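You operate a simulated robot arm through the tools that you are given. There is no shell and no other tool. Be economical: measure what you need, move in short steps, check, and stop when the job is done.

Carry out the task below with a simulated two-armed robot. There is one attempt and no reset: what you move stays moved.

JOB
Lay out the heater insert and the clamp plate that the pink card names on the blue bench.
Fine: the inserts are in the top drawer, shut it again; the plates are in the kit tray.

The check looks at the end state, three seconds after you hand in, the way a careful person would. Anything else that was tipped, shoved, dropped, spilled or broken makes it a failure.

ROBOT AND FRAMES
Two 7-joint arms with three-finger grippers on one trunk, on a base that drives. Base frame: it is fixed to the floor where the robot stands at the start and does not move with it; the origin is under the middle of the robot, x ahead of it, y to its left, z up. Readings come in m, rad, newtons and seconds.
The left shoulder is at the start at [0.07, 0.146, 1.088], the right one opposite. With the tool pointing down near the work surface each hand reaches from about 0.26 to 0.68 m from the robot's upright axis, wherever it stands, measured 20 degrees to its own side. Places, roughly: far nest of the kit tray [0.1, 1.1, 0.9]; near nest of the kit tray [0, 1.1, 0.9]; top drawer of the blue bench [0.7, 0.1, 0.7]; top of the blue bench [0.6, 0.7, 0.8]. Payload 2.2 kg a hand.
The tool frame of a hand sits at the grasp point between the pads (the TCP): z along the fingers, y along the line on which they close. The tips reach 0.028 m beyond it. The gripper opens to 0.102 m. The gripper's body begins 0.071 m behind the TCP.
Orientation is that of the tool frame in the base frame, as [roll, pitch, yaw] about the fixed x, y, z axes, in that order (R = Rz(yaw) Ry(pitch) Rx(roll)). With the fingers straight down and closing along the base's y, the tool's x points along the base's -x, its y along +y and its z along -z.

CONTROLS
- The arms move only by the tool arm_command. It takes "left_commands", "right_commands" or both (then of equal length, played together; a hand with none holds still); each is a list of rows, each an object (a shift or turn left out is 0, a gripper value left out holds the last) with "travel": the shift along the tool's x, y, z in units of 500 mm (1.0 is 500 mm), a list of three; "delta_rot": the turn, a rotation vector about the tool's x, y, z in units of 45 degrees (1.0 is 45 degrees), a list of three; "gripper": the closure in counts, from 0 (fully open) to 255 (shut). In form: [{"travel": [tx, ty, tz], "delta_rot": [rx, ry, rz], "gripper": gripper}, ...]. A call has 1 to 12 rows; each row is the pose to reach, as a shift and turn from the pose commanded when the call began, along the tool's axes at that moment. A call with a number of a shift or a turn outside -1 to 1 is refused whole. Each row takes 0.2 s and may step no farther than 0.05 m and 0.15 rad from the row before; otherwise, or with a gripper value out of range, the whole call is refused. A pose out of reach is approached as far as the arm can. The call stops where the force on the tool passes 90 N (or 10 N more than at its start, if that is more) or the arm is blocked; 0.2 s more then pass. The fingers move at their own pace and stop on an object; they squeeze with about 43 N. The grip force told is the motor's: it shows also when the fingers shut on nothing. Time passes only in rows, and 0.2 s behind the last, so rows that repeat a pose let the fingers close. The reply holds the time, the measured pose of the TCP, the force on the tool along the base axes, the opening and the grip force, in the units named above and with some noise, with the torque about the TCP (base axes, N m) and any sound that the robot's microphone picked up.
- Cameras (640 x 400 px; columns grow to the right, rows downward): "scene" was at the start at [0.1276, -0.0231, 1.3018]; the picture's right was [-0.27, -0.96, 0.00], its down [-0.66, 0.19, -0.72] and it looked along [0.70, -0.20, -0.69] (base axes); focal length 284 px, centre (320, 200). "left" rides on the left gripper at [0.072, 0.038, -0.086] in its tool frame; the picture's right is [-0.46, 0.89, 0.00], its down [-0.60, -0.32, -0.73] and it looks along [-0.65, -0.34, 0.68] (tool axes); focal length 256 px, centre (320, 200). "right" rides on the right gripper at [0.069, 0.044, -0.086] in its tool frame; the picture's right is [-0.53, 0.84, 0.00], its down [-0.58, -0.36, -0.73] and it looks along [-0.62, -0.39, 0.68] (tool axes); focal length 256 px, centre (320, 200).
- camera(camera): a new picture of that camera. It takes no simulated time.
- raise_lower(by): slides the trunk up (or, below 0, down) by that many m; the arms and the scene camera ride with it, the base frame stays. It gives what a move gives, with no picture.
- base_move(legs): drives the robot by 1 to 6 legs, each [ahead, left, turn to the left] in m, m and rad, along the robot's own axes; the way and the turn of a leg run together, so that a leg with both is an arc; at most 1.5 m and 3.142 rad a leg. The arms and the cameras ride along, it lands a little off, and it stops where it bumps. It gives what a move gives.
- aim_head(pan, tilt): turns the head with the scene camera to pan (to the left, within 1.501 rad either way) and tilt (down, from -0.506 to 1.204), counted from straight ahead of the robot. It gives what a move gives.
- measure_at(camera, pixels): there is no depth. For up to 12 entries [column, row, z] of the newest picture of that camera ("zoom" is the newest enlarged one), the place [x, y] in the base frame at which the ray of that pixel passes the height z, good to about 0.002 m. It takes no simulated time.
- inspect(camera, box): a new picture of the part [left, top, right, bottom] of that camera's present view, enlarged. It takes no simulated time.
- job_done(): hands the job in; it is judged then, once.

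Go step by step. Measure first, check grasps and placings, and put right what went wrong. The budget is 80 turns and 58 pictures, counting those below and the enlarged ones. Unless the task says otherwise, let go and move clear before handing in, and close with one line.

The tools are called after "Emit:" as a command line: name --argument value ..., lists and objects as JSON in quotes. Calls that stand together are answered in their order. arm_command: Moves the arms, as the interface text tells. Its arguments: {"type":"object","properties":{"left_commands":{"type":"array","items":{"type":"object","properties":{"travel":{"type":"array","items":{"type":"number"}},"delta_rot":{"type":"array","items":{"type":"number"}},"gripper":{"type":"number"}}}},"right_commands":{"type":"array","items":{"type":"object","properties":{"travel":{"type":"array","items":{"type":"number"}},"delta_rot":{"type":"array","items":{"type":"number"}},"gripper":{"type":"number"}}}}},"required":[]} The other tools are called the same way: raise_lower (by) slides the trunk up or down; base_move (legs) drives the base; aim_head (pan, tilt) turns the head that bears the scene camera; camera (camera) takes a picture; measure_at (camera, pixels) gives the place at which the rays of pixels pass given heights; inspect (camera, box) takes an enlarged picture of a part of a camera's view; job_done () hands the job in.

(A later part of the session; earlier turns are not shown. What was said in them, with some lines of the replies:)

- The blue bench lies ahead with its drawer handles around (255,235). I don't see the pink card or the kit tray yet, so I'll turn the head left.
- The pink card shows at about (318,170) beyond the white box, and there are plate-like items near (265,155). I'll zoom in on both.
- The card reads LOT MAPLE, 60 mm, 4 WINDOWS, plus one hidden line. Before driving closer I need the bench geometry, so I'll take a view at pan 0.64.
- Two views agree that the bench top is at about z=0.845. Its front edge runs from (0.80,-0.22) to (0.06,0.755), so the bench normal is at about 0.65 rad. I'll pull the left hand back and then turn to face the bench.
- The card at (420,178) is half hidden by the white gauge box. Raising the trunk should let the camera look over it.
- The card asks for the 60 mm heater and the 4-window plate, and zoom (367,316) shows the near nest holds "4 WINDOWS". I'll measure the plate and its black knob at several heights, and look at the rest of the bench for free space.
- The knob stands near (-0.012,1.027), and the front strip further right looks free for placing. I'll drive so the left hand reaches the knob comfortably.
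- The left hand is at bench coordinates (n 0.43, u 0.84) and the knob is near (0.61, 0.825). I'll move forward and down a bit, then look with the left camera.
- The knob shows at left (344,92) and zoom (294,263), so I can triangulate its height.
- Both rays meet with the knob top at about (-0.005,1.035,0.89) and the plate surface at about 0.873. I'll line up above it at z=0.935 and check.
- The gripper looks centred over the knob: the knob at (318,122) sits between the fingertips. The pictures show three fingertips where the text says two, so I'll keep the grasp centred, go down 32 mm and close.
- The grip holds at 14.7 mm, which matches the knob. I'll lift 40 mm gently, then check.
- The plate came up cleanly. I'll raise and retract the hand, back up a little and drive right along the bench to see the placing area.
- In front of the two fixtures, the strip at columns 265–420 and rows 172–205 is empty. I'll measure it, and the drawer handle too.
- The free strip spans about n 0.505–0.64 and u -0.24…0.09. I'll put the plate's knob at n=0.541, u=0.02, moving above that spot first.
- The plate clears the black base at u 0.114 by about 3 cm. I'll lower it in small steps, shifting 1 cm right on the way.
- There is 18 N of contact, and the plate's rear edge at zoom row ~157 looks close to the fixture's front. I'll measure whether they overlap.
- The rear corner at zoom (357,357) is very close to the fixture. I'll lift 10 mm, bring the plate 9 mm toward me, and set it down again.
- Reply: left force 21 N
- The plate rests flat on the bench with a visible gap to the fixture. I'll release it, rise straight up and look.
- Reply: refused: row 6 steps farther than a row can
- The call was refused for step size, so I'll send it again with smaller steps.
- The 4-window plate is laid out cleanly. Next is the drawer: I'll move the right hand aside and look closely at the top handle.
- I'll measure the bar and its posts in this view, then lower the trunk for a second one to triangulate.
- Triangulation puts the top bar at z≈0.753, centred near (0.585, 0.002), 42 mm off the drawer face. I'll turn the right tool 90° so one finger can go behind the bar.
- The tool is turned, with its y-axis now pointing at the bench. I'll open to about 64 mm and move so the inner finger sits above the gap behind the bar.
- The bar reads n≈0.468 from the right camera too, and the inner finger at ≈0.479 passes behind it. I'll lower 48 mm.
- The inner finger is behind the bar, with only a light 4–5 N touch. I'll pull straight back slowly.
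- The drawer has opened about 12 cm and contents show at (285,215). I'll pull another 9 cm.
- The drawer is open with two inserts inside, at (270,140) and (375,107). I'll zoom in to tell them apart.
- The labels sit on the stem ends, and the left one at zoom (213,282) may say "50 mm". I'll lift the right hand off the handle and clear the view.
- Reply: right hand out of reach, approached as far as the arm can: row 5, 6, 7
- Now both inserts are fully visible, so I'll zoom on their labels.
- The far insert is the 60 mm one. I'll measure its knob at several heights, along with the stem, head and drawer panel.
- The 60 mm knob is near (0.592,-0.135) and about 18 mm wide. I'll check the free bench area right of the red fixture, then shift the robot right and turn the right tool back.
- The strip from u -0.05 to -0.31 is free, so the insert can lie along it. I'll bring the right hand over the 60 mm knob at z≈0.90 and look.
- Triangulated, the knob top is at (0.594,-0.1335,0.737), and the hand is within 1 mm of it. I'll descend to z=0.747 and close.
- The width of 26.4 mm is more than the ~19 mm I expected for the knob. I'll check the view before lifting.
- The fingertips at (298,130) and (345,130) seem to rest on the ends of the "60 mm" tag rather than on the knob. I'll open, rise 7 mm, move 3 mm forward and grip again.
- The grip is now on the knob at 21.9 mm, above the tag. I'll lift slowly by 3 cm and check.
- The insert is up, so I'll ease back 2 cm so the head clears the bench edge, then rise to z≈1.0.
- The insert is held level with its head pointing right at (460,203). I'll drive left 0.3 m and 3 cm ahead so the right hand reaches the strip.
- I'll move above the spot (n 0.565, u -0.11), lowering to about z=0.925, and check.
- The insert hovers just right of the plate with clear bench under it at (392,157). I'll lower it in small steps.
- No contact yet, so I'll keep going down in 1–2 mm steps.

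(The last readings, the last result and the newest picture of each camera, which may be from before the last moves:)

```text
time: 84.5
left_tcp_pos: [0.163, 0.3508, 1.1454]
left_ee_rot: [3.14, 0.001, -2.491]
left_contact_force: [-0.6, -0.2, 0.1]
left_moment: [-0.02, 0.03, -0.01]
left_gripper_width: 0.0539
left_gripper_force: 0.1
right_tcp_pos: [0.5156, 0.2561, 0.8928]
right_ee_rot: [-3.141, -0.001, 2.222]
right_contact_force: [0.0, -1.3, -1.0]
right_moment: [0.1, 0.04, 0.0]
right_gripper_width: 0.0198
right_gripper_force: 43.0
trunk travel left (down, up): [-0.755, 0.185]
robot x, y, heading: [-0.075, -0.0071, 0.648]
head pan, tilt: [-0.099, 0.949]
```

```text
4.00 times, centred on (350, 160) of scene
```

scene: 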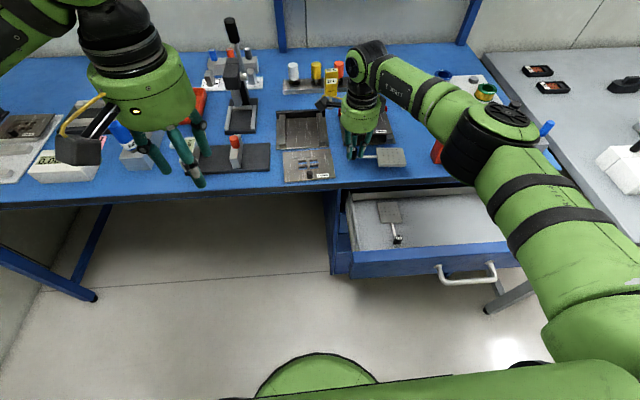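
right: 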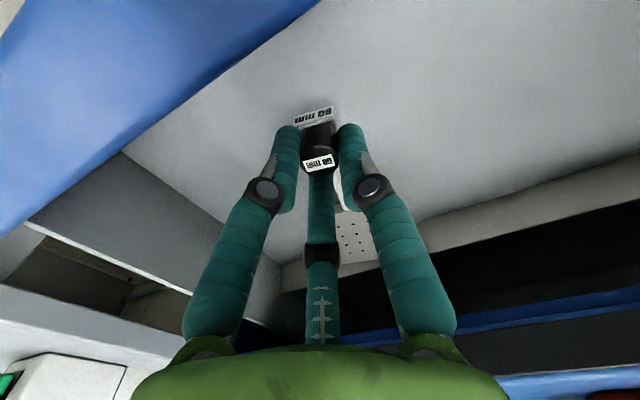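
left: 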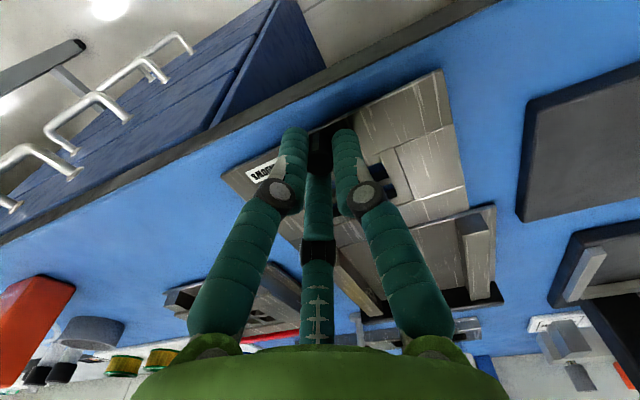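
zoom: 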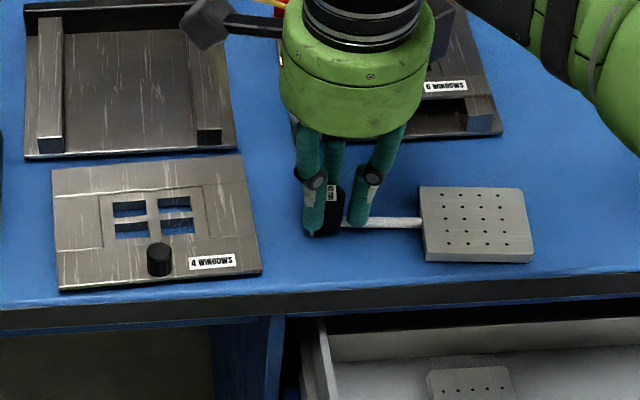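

Still a few mm above the bench. I'll continue down in small calls, reading the force each time.

Emit:
arm_command --right_commands '[{"travel": [0, 0, 0.003]}, {"travel": [0, 0, 0.006]}]'

Emit:
arm_command --right_commands '[{"travel": [0, 0, 0.003]}, {"travel": [0, 0, 0.005]}]'

```text
time: 85.1
left_tcp_pos: [0.163, 0.3509, 1.1461]
left_ee_rot: [3.141, -0.001, -2.49]
left_contact_force: [0.1, 0.5, 0.4]
left_moment: [-0.01, 0.02, -0.02]
left_gripper_width: 0.0538
left_gripper_force: 0.1
right_tcp_pos: [0.5157, 0.2552, 0.8902]
right_ee_rot: [3.139, -0.001, 2.221]
right_contact_force: [0.3, 0.0, 4.7]
right_moment: [-0.15, -0.34, 0.02]
right_gripper_width: 0.0202
right_gripper_force: 43.3
trunk travel left (down, up): [-0.755, 0.185]
robot x, y, heading: [-0.0673, -0.0091, 0.649]
head pan, tilt: [-0.099, 0.949]
```

```text
time: 85.7
left_tcp_pos: [0.1606, 0.3522, 1.1468]
left_ee_rot: [-3.141, 0.003, -2.49]
left_contact_force: [-1.0, -0.4, 0.5]
left_moment: [-0.02, 0.0, 0.0]
left_gripper_width: 0.054
left_gripper_force: 0.0
right_tcp_pos: [0.5133, 0.2555, 0.8904]
right_ee_rot: [3.137, -0.002, 2.222]
right_contact_force: [2.2, 1.3, 17.7]
right_moment: [-0.88, -0.21, 0.04]
right_gripper_width: 0.0198
right_gripper_force: 43.4
trunk travel left (down, up): [-0.755, 0.185]
robot x, y, heading: [-0.0702, -0.0052, 0.649]
head pan, tilt: [-0.099, 0.949]
```

There is 17.7 N of contact centred between knob and head, so the insert sits flat. I'll release, rise and pull back.

Emit:
arm_command --right_commands '[{"gripper": 150}, {"gripper": 130}, {"gripper": 130}, {"travel": [0, 0, -0.05]}, {"travel": [0, 0, -0.12]}, {"travel": [0, 0, -0.2]}, {"travel": [0, -0.06, -0.26]}, {"travel": [0, -0.14, -0.28]}, {"travel": [0, -0.22, -0.3]}, {"travel": [0, -0.3, -0.3]}, {"travel": [0, -0.38, -0.3]}, {"travel": [0, -0.46, -0.3]}]'

Emit:
inspect --camera "scene" --box '[270, 90, 510, 290]'

```text
time: 88.3
left_tcp_pos: [0.1624, 0.3512, 1.1452]
left_ee_rot: [-3.14, 0.002, -2.492]
left_contact_force: [-0.4, -0.5, -1.0]
left_moment: [0.01, -0.02, -0.02]
left_gripper_width: 0.0539
left_gripper_force: 0.1
right_tcp_pos: [0.3306, 0.1144, 1.0369]
right_ee_rot: [3.14, 0.0, 2.219]
right_contact_force: [-0.9, -0.2, 1.1]
right_moment: [0.03, -0.02, 0.0]
right_gripper_width: 0.0498
right_gripper_force: 0.1
trunk travel left (down, up): [-0.755, 0.185]
robot x, y, heading: [-0.0746, -0.0092, 0.65]
head pan, tilt: [-0.099, 0.949]
```

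```text
2.00 times, centred on (390, 190) of scene
```

zoom: 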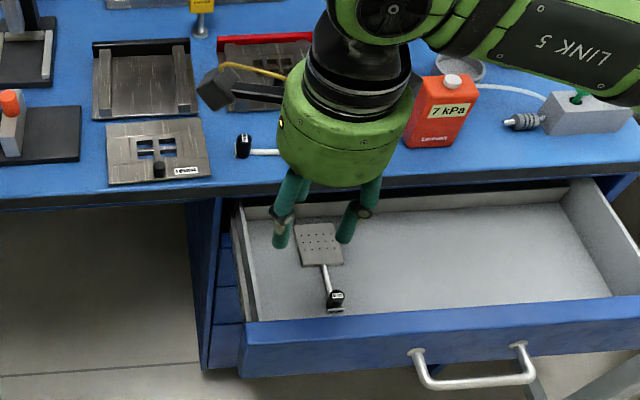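

Both parts lie on the bench. To close the drawer, I'll turn the right tool back, shut the gripper and shift the robot right.

Emit:
arm_command --right_commands '[{"delta_rot": [0, 0, -0.17], "gripper": 255}, {"delta_rot": [0, 0, -0.34]}, {"delta_rot": [0, 0, -0.51]}, {"delta_rot": [0, 0, -0.68]}, {"delta_rot": [0, 0, -0.84]}, {"delta_rot": [0, 0, -1.0]}]'

Emit:
arm_command --right_commands '[{"delta_rot": [0, 0, -0.17]}, {"delta_rot": [0, 0, -0.34]}, {"delta_rot": [0, 0, -0.51]}, {"delta_rot": [0, 0, -0.68]}, {"delta_rot": [0, 0, -0.84]}, {"delta_rot": [0, 0, -1.0]}]'

Emit:
base_move --legs '[[0, -0.18, 0]]'

Emit:
measure_at --camera "zoom" --pixels '[[425, 383, 0.753], [532, 376, 0.753], [480, 380, 0.753]]'

```text
time: 89.7
left_tcp_pos: [0.1628, 0.3529, 1.1461]
left_ee_rot: [-3.14, -0.002, -2.491]
left_contact_force: [0.6, 0.7, 0.4]
left_moment: [-0.01, 0.05, 0.0]
left_gripper_width: 0.0539
left_gripper_force: 0.0
right_tcp_pos: [0.3324, 0.116, 1.0374]
right_ee_rot: [-3.139, 0.001, 3.008]
right_contact_force: [0.2, -0.8, -0.2]
right_moment: [0.02, 0.03, 0.02]
right_gripper_width: 0.002
right_gripper_force: 31.2
trunk travel left (down, up): [-0.755, 0.185]
robot x, y, heading: [-0.0721, -0.007, 0.651]
head pan, tilt: [-0.099, 0.949]
```

```text
time: 91.1
left_tcp_pos: [0.1625, 0.3513, 1.1457]
left_ee_rot: [-3.14, -0.002, -2.491]
left_contact_force: [-0.2, -0.4, 1.3]
left_moment: [0.01, 0.02, 0.01]
left_gripper_width: 0.0538
left_gripper_force: 0.1
right_tcp_pos: [0.3318, 0.1166, 1.0373]
right_ee_rot: [-3.141, -0.001, -2.49]
right_contact_force: [-0.2, -0.1, 0.0]
right_moment: [0.02, 0.02, 0.0]
right_gripper_width: 0.0019
right_gripper_force: 31.7
trunk travel left (down, up): [-0.755, 0.185]
robot x, y, heading: [-0.0687, -0.0084, 0.652]
head pan, tilt: [-0.099, 0.949]
```

```text
time: 92.6
left_tcp_pos: [0.2703, 0.2104, 1.1452]
left_ee_rot: [-3.139, 0.001, -2.488]
left_contact_force: [-0.4, 1.0, -0.4]
left_moment: [0.01, 0.01, 0.02]
left_gripper_width: 0.0539
left_gripper_force: 0.0
right_tcp_pos: [0.4393, -0.0253, 1.0375]
right_ee_rot: [-3.141, 0.001, -2.489]
right_contact_force: [-0.3, 0.8, 0.7]
right_moment: [0.02, -0.01, 0.01]
right_gripper_width: 0.0022
right_gripper_force: 31.3
trunk travel left (down, up): [-0.755, 0.185]
robot x, y, heading: [0.036, -0.1485, 0.648]
head pan, tilt: [-0.099, 0.949]
```

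```text
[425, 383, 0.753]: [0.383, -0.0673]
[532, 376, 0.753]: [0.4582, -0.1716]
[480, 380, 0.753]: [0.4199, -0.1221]
```

The bar centre is at n≈0.260, u≈-0.351. I'll move the closed fingers in front of it, then lower them to bar height.

Emit:
arm_command --right_commands '[{"travel": [0.08, -0.045, 0]}, {"travel": [0.16, -0.09, 0]}, {"travel": [0.238, -0.134, 0.02]}, {"travel": [0.238, -0.134, 0.11]}, {"travel": [0.238, -0.134, 0.2]}, {"travel": [0.238, -0.134, 0.29]}, {"travel": [0.238, -0.134, 0.38]}, {"travel": [0.238, -0.134, 0.46]}, {"travel": [0.238, -0.134, 0.52]}, {"travel": [0.238, -0.134, 0.531]}]'

Emit:
aim_head --pan -0.4 --tilt 0.95

Emit:
camera --camera "scene"

```text
time: 94.8
left_tcp_pos: [0.2727, 0.2092, 1.1448]
left_ee_rot: [-3.141, -0.001, -2.49]
left_contact_force: [-0.4, 0.2, 0.3]
left_moment: [0.01, 0.02, -0.02]
left_gripper_width: 0.0539
left_gripper_force: 0.1
right_tcp_pos: [0.3862, -0.1526, 0.7732]
right_ee_rot: [3.141, 0.0, -2.487]
right_contact_force: [-1.1, 0.2, 0.1]
right_moment: [0.01, 0.02, -0.01]
right_gripper_width: 0.0022
right_gripper_force: 31.1
right hand out of reach, approached as far as the arm can: row 3, 4, 5
trunk travel left (down, up): [-0.755, 0.185]
robot x, y, heading: [0.0388, -0.1507, 0.649]
head pan, tilt: [-0.099, 0.949]
```

```text
time: 95.6
left_tcp_pos: [0.2717, 0.2096, 1.1458]
left_ee_rot: [-3.141, 0.001, -2.489]
left_contact_force: [0.1, -0.3, -1.1]
left_moment: [-0.02, -0.04, 0.0]
left_gripper_width: 0.0542
left_gripper_force: 0.0
right_tcp_pos: [0.3859, -0.1524, 0.7712]
right_ee_rot: [-3.141, 0.0, -2.489]
right_contact_force: [-0.2, 0.4, -0.6]
right_moment: [0.01, -0.02, -0.01]
right_gripper_width: 0.0021
right_gripper_force: 31.8
trunk travel left (down, up): [-0.755, 0.185]
robot x, y, heading: [0.038, -0.1502, 0.651]
head pan, tilt: [-0.4, 0.949]
```

```text
4 pictures are left
```

scene: 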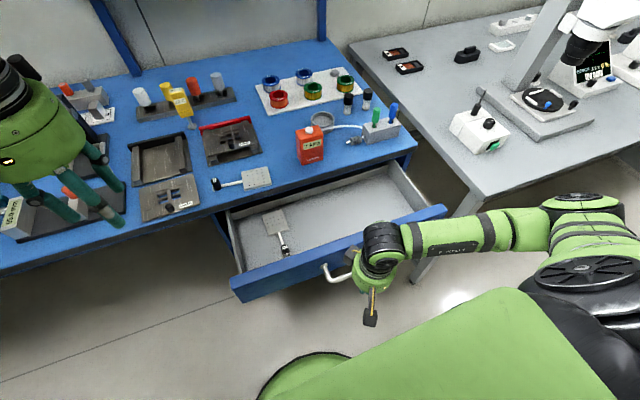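

The hand is just in front of the handle and both parts look well placed at (170,200) and (240,180). I'll push forward gently so the 50 mm insert doesn't slide.

Emit:
arm_command --right_commands '[{"travel": [-0.03, 0, 0]}, {"travel": [-0.055, 0, 0]}, {"travel": [-0.075, 0, 0]}, {"travel": [-0.1, 0, 0]}, {"travel": [-0.13, 0, 0]}, {"travel": [-0.16, 0, 0]}, {"travel": [-0.19, 0, 0]}, {"travel": [-0.22, 0, 0]}, {"travel": [-0.25, 0, 0]}, {"travel": [-0.28, 0, 0]}, {"travel": [-0.31, 0, 0]}, {"travel": [-0.335, 0, 0]}]'

Emit:
arm_command --right_commands '[{"travel": [-0.02, 0, 0]}, {"travel": [-0.045, 0, 0]}, {"travel": [-0.07, 0, 0]}, {"travel": [-0.09, 0, 0]}, {"travel": [-0.11, 0, 0]}, {"travel": [-0.125, 0, 0]}, {"travel": [-0.135, 0, 0]}]'

```text
time: 98.2
left_tcp_pos: [0.2724, 0.2088, 1.1465]
left_ee_rot: [3.141, 0.001, -2.489]
left_contact_force: [0.0, 0.3, -0.2]
left_moment: [0.0, -0.03, 0.02]
left_gripper_width: 0.0542
left_gripper_force: 0.1
right_tcp_pos: [0.5203, -0.05, 0.7717]
right_ee_rot: [3.14, 0.003, -2.49]
right_contact_force: [-1.2, -1.2, 0.3]
right_moment: [0.02, 0.0, 0.02]
right_gripper_width: 0.0019
right_gripper_force: 31.0
trunk travel left (down, up): [-0.755, 0.185]
robot x, y, heading: [0.037, -0.1555, 0.658]
head pan, tilt: [-0.4, 0.949]
```

```text
time: 99.8
left_tcp_pos: [0.2699, 0.2066, 1.1472]
left_ee_rot: [-3.142, 0.003, -2.489]
left_contact_force: [-0.3, 0.2, 1.0]
left_moment: [-0.01, 0.02, 0.01]
left_gripper_width: 0.0536
left_gripper_force: 0.1
right_tcp_pos: [0.5682, -0.0115, 0.7705]
right_ee_rot: [3.141, -0.006, -2.489]
right_contact_force: [-15.6, -11.6, 1.8]
right_moment: [-0.22, 0.16, -0.08]
right_gripper_width: 0.002
right_gripper_force: 31.7
trunk travel left (down, up): [-0.755, 0.185]
robot x, y, heading: [0.0357, -0.15, 0.648]
head pan, tilt: [-0.4, 0.949]
```

There is about 19 N of resistance at n=0.445, so the drawer is nearly or fully shut. I'll push a few mm more and look.

Emit:
arm_command --right_commands '[{"travel": [-0.008, 0, 0]}, {"travel": [-0.016, 0, 0]}, {"travel": [-0.022, 0, 0]}]'

Emit:
inspect --camera "scene" --box '[180, 130, 420, 290]'

```text
time: 100.6
left_tcp_pos: [0.2653, 0.2014, 1.1492]
left_ee_rot: [-3.141, 0.008, -2.488]
left_contact_force: [-0.3, 1.3, 0.2]
left_moment: [0.0, 0.0, -0.02]
left_gripper_width: 0.0541
left_gripper_force: 0.0
right_tcp_pos: [0.5702, -0.0108, 0.7698]
right_ee_rot: [-3.136, -0.023, -2.489]
right_contact_force: [-40.2, -31.5, 7.5]
right_moment: [-0.01, 0.87, -0.22]
right_gripper_width: 0.0022
right_gripper_force: 31.5
trunk travel left (down, up): [-0.755, 0.185]
robot x, y, heading: [0.0365, -0.1483, 0.657]
head pan, tilt: [-0.4, 0.949]
```

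```text
2.50 times, centred on (300, 210) of scene
```

zoom: 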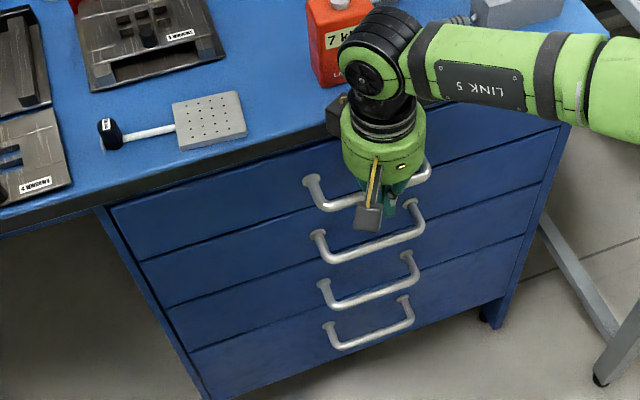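

The drawer is flush with the others and resists about 51 N, so it is shut. I'll back the hand straight off, raise it, and take a last look.

Emit:
arm_command --right_commands '[{"travel": [0.04, 0, 0]}, {"travel": [0.12, 0, 0]}, {"travel": [0.2, 0, 0]}, {"travel": [0.28, 0, -0.04]}, {"travel": [0.3, 0, -0.13]}, {"travel": [0.3, 0, -0.22]}, {"travel": [0.3, 0, -0.31]}, {"travel": [0.3, 0, -0.4]}]'

Emit:
aim_head --pan 0.0 --tilt 0.8

Emit:
camera --camera "scene"

```text
time: 102.4
left_tcp_pos: [0.272, 0.2103, 1.1461]
left_ee_rot: [3.141, 0.001, -2.49]
left_contact_force: [0.3, -0.3, 0.1]
left_moment: [0.01, -0.03, 0.0]
left_gripper_width: 0.0536
left_gripper_force: 0.1
right_tcp_pos: [0.4639, -0.0943, 0.9722]
right_ee_rot: [-3.14, -0.003, -2.49]
right_contact_force: [-0.7, -0.2, -0.1]
right_moment: [0.01, 0.02, 0.02]
right_gripper_width: 0.0019
right_gripper_force: 31.6
trunk travel left (down, up): [-0.755, 0.185]
robot x, y, heading: [0.037, -0.1492, 0.657]
head pan, tilt: [-0.4, 0.949]
```

```text
time: 103.3
left_tcp_pos: [0.2715, 0.2075, 1.1448]
left_ee_rot: [3.141, 0.0, -2.489]
left_contact_force: [-0.5, 0.0, -0.5]
left_moment: [0.03, 0.01, 0.0]
left_gripper_width: 0.0539
left_gripper_force: 0.0
right_tcp_pos: [0.4631, -0.0941, 0.9711]
right_ee_rot: [-3.141, 0.0, -2.491]
right_contact_force: [0.2, -0.4, 0.5]
right_moment: [-0.01, -0.01, 0.0]
right_gripper_width: 0.0022
right_gripper_force: 31.5
trunk travel left (down, up): [-0.755, 0.185]
robot x, y, heading: [0.0381, -0.1478, 0.652]
head pan, tilt: [0.0, 0.799]
```

```text
2 pictures are left
```

scene: 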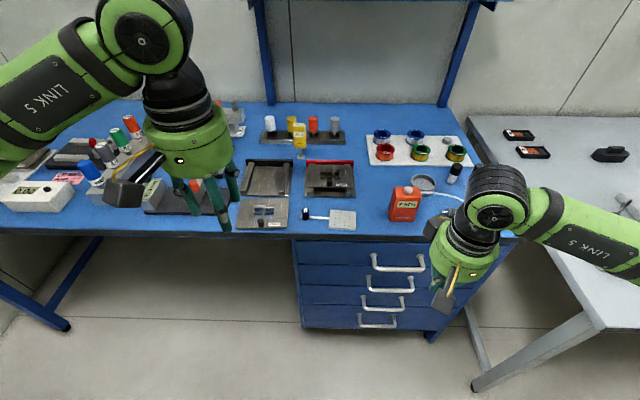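

The last picture shows the plate at (262,215) and the 60 mm insert at (330,218) lying on the bench. The drawer is shut, nothing else looks disturbed, and both hands are clear, so I'm handing in.

Emit:
job_done

```text
The job is handed in.
```

The 60 mm heater insert and the 4-window clamp plate named on the pink card are laid out on the blue bench, and the top drawer is shut again.
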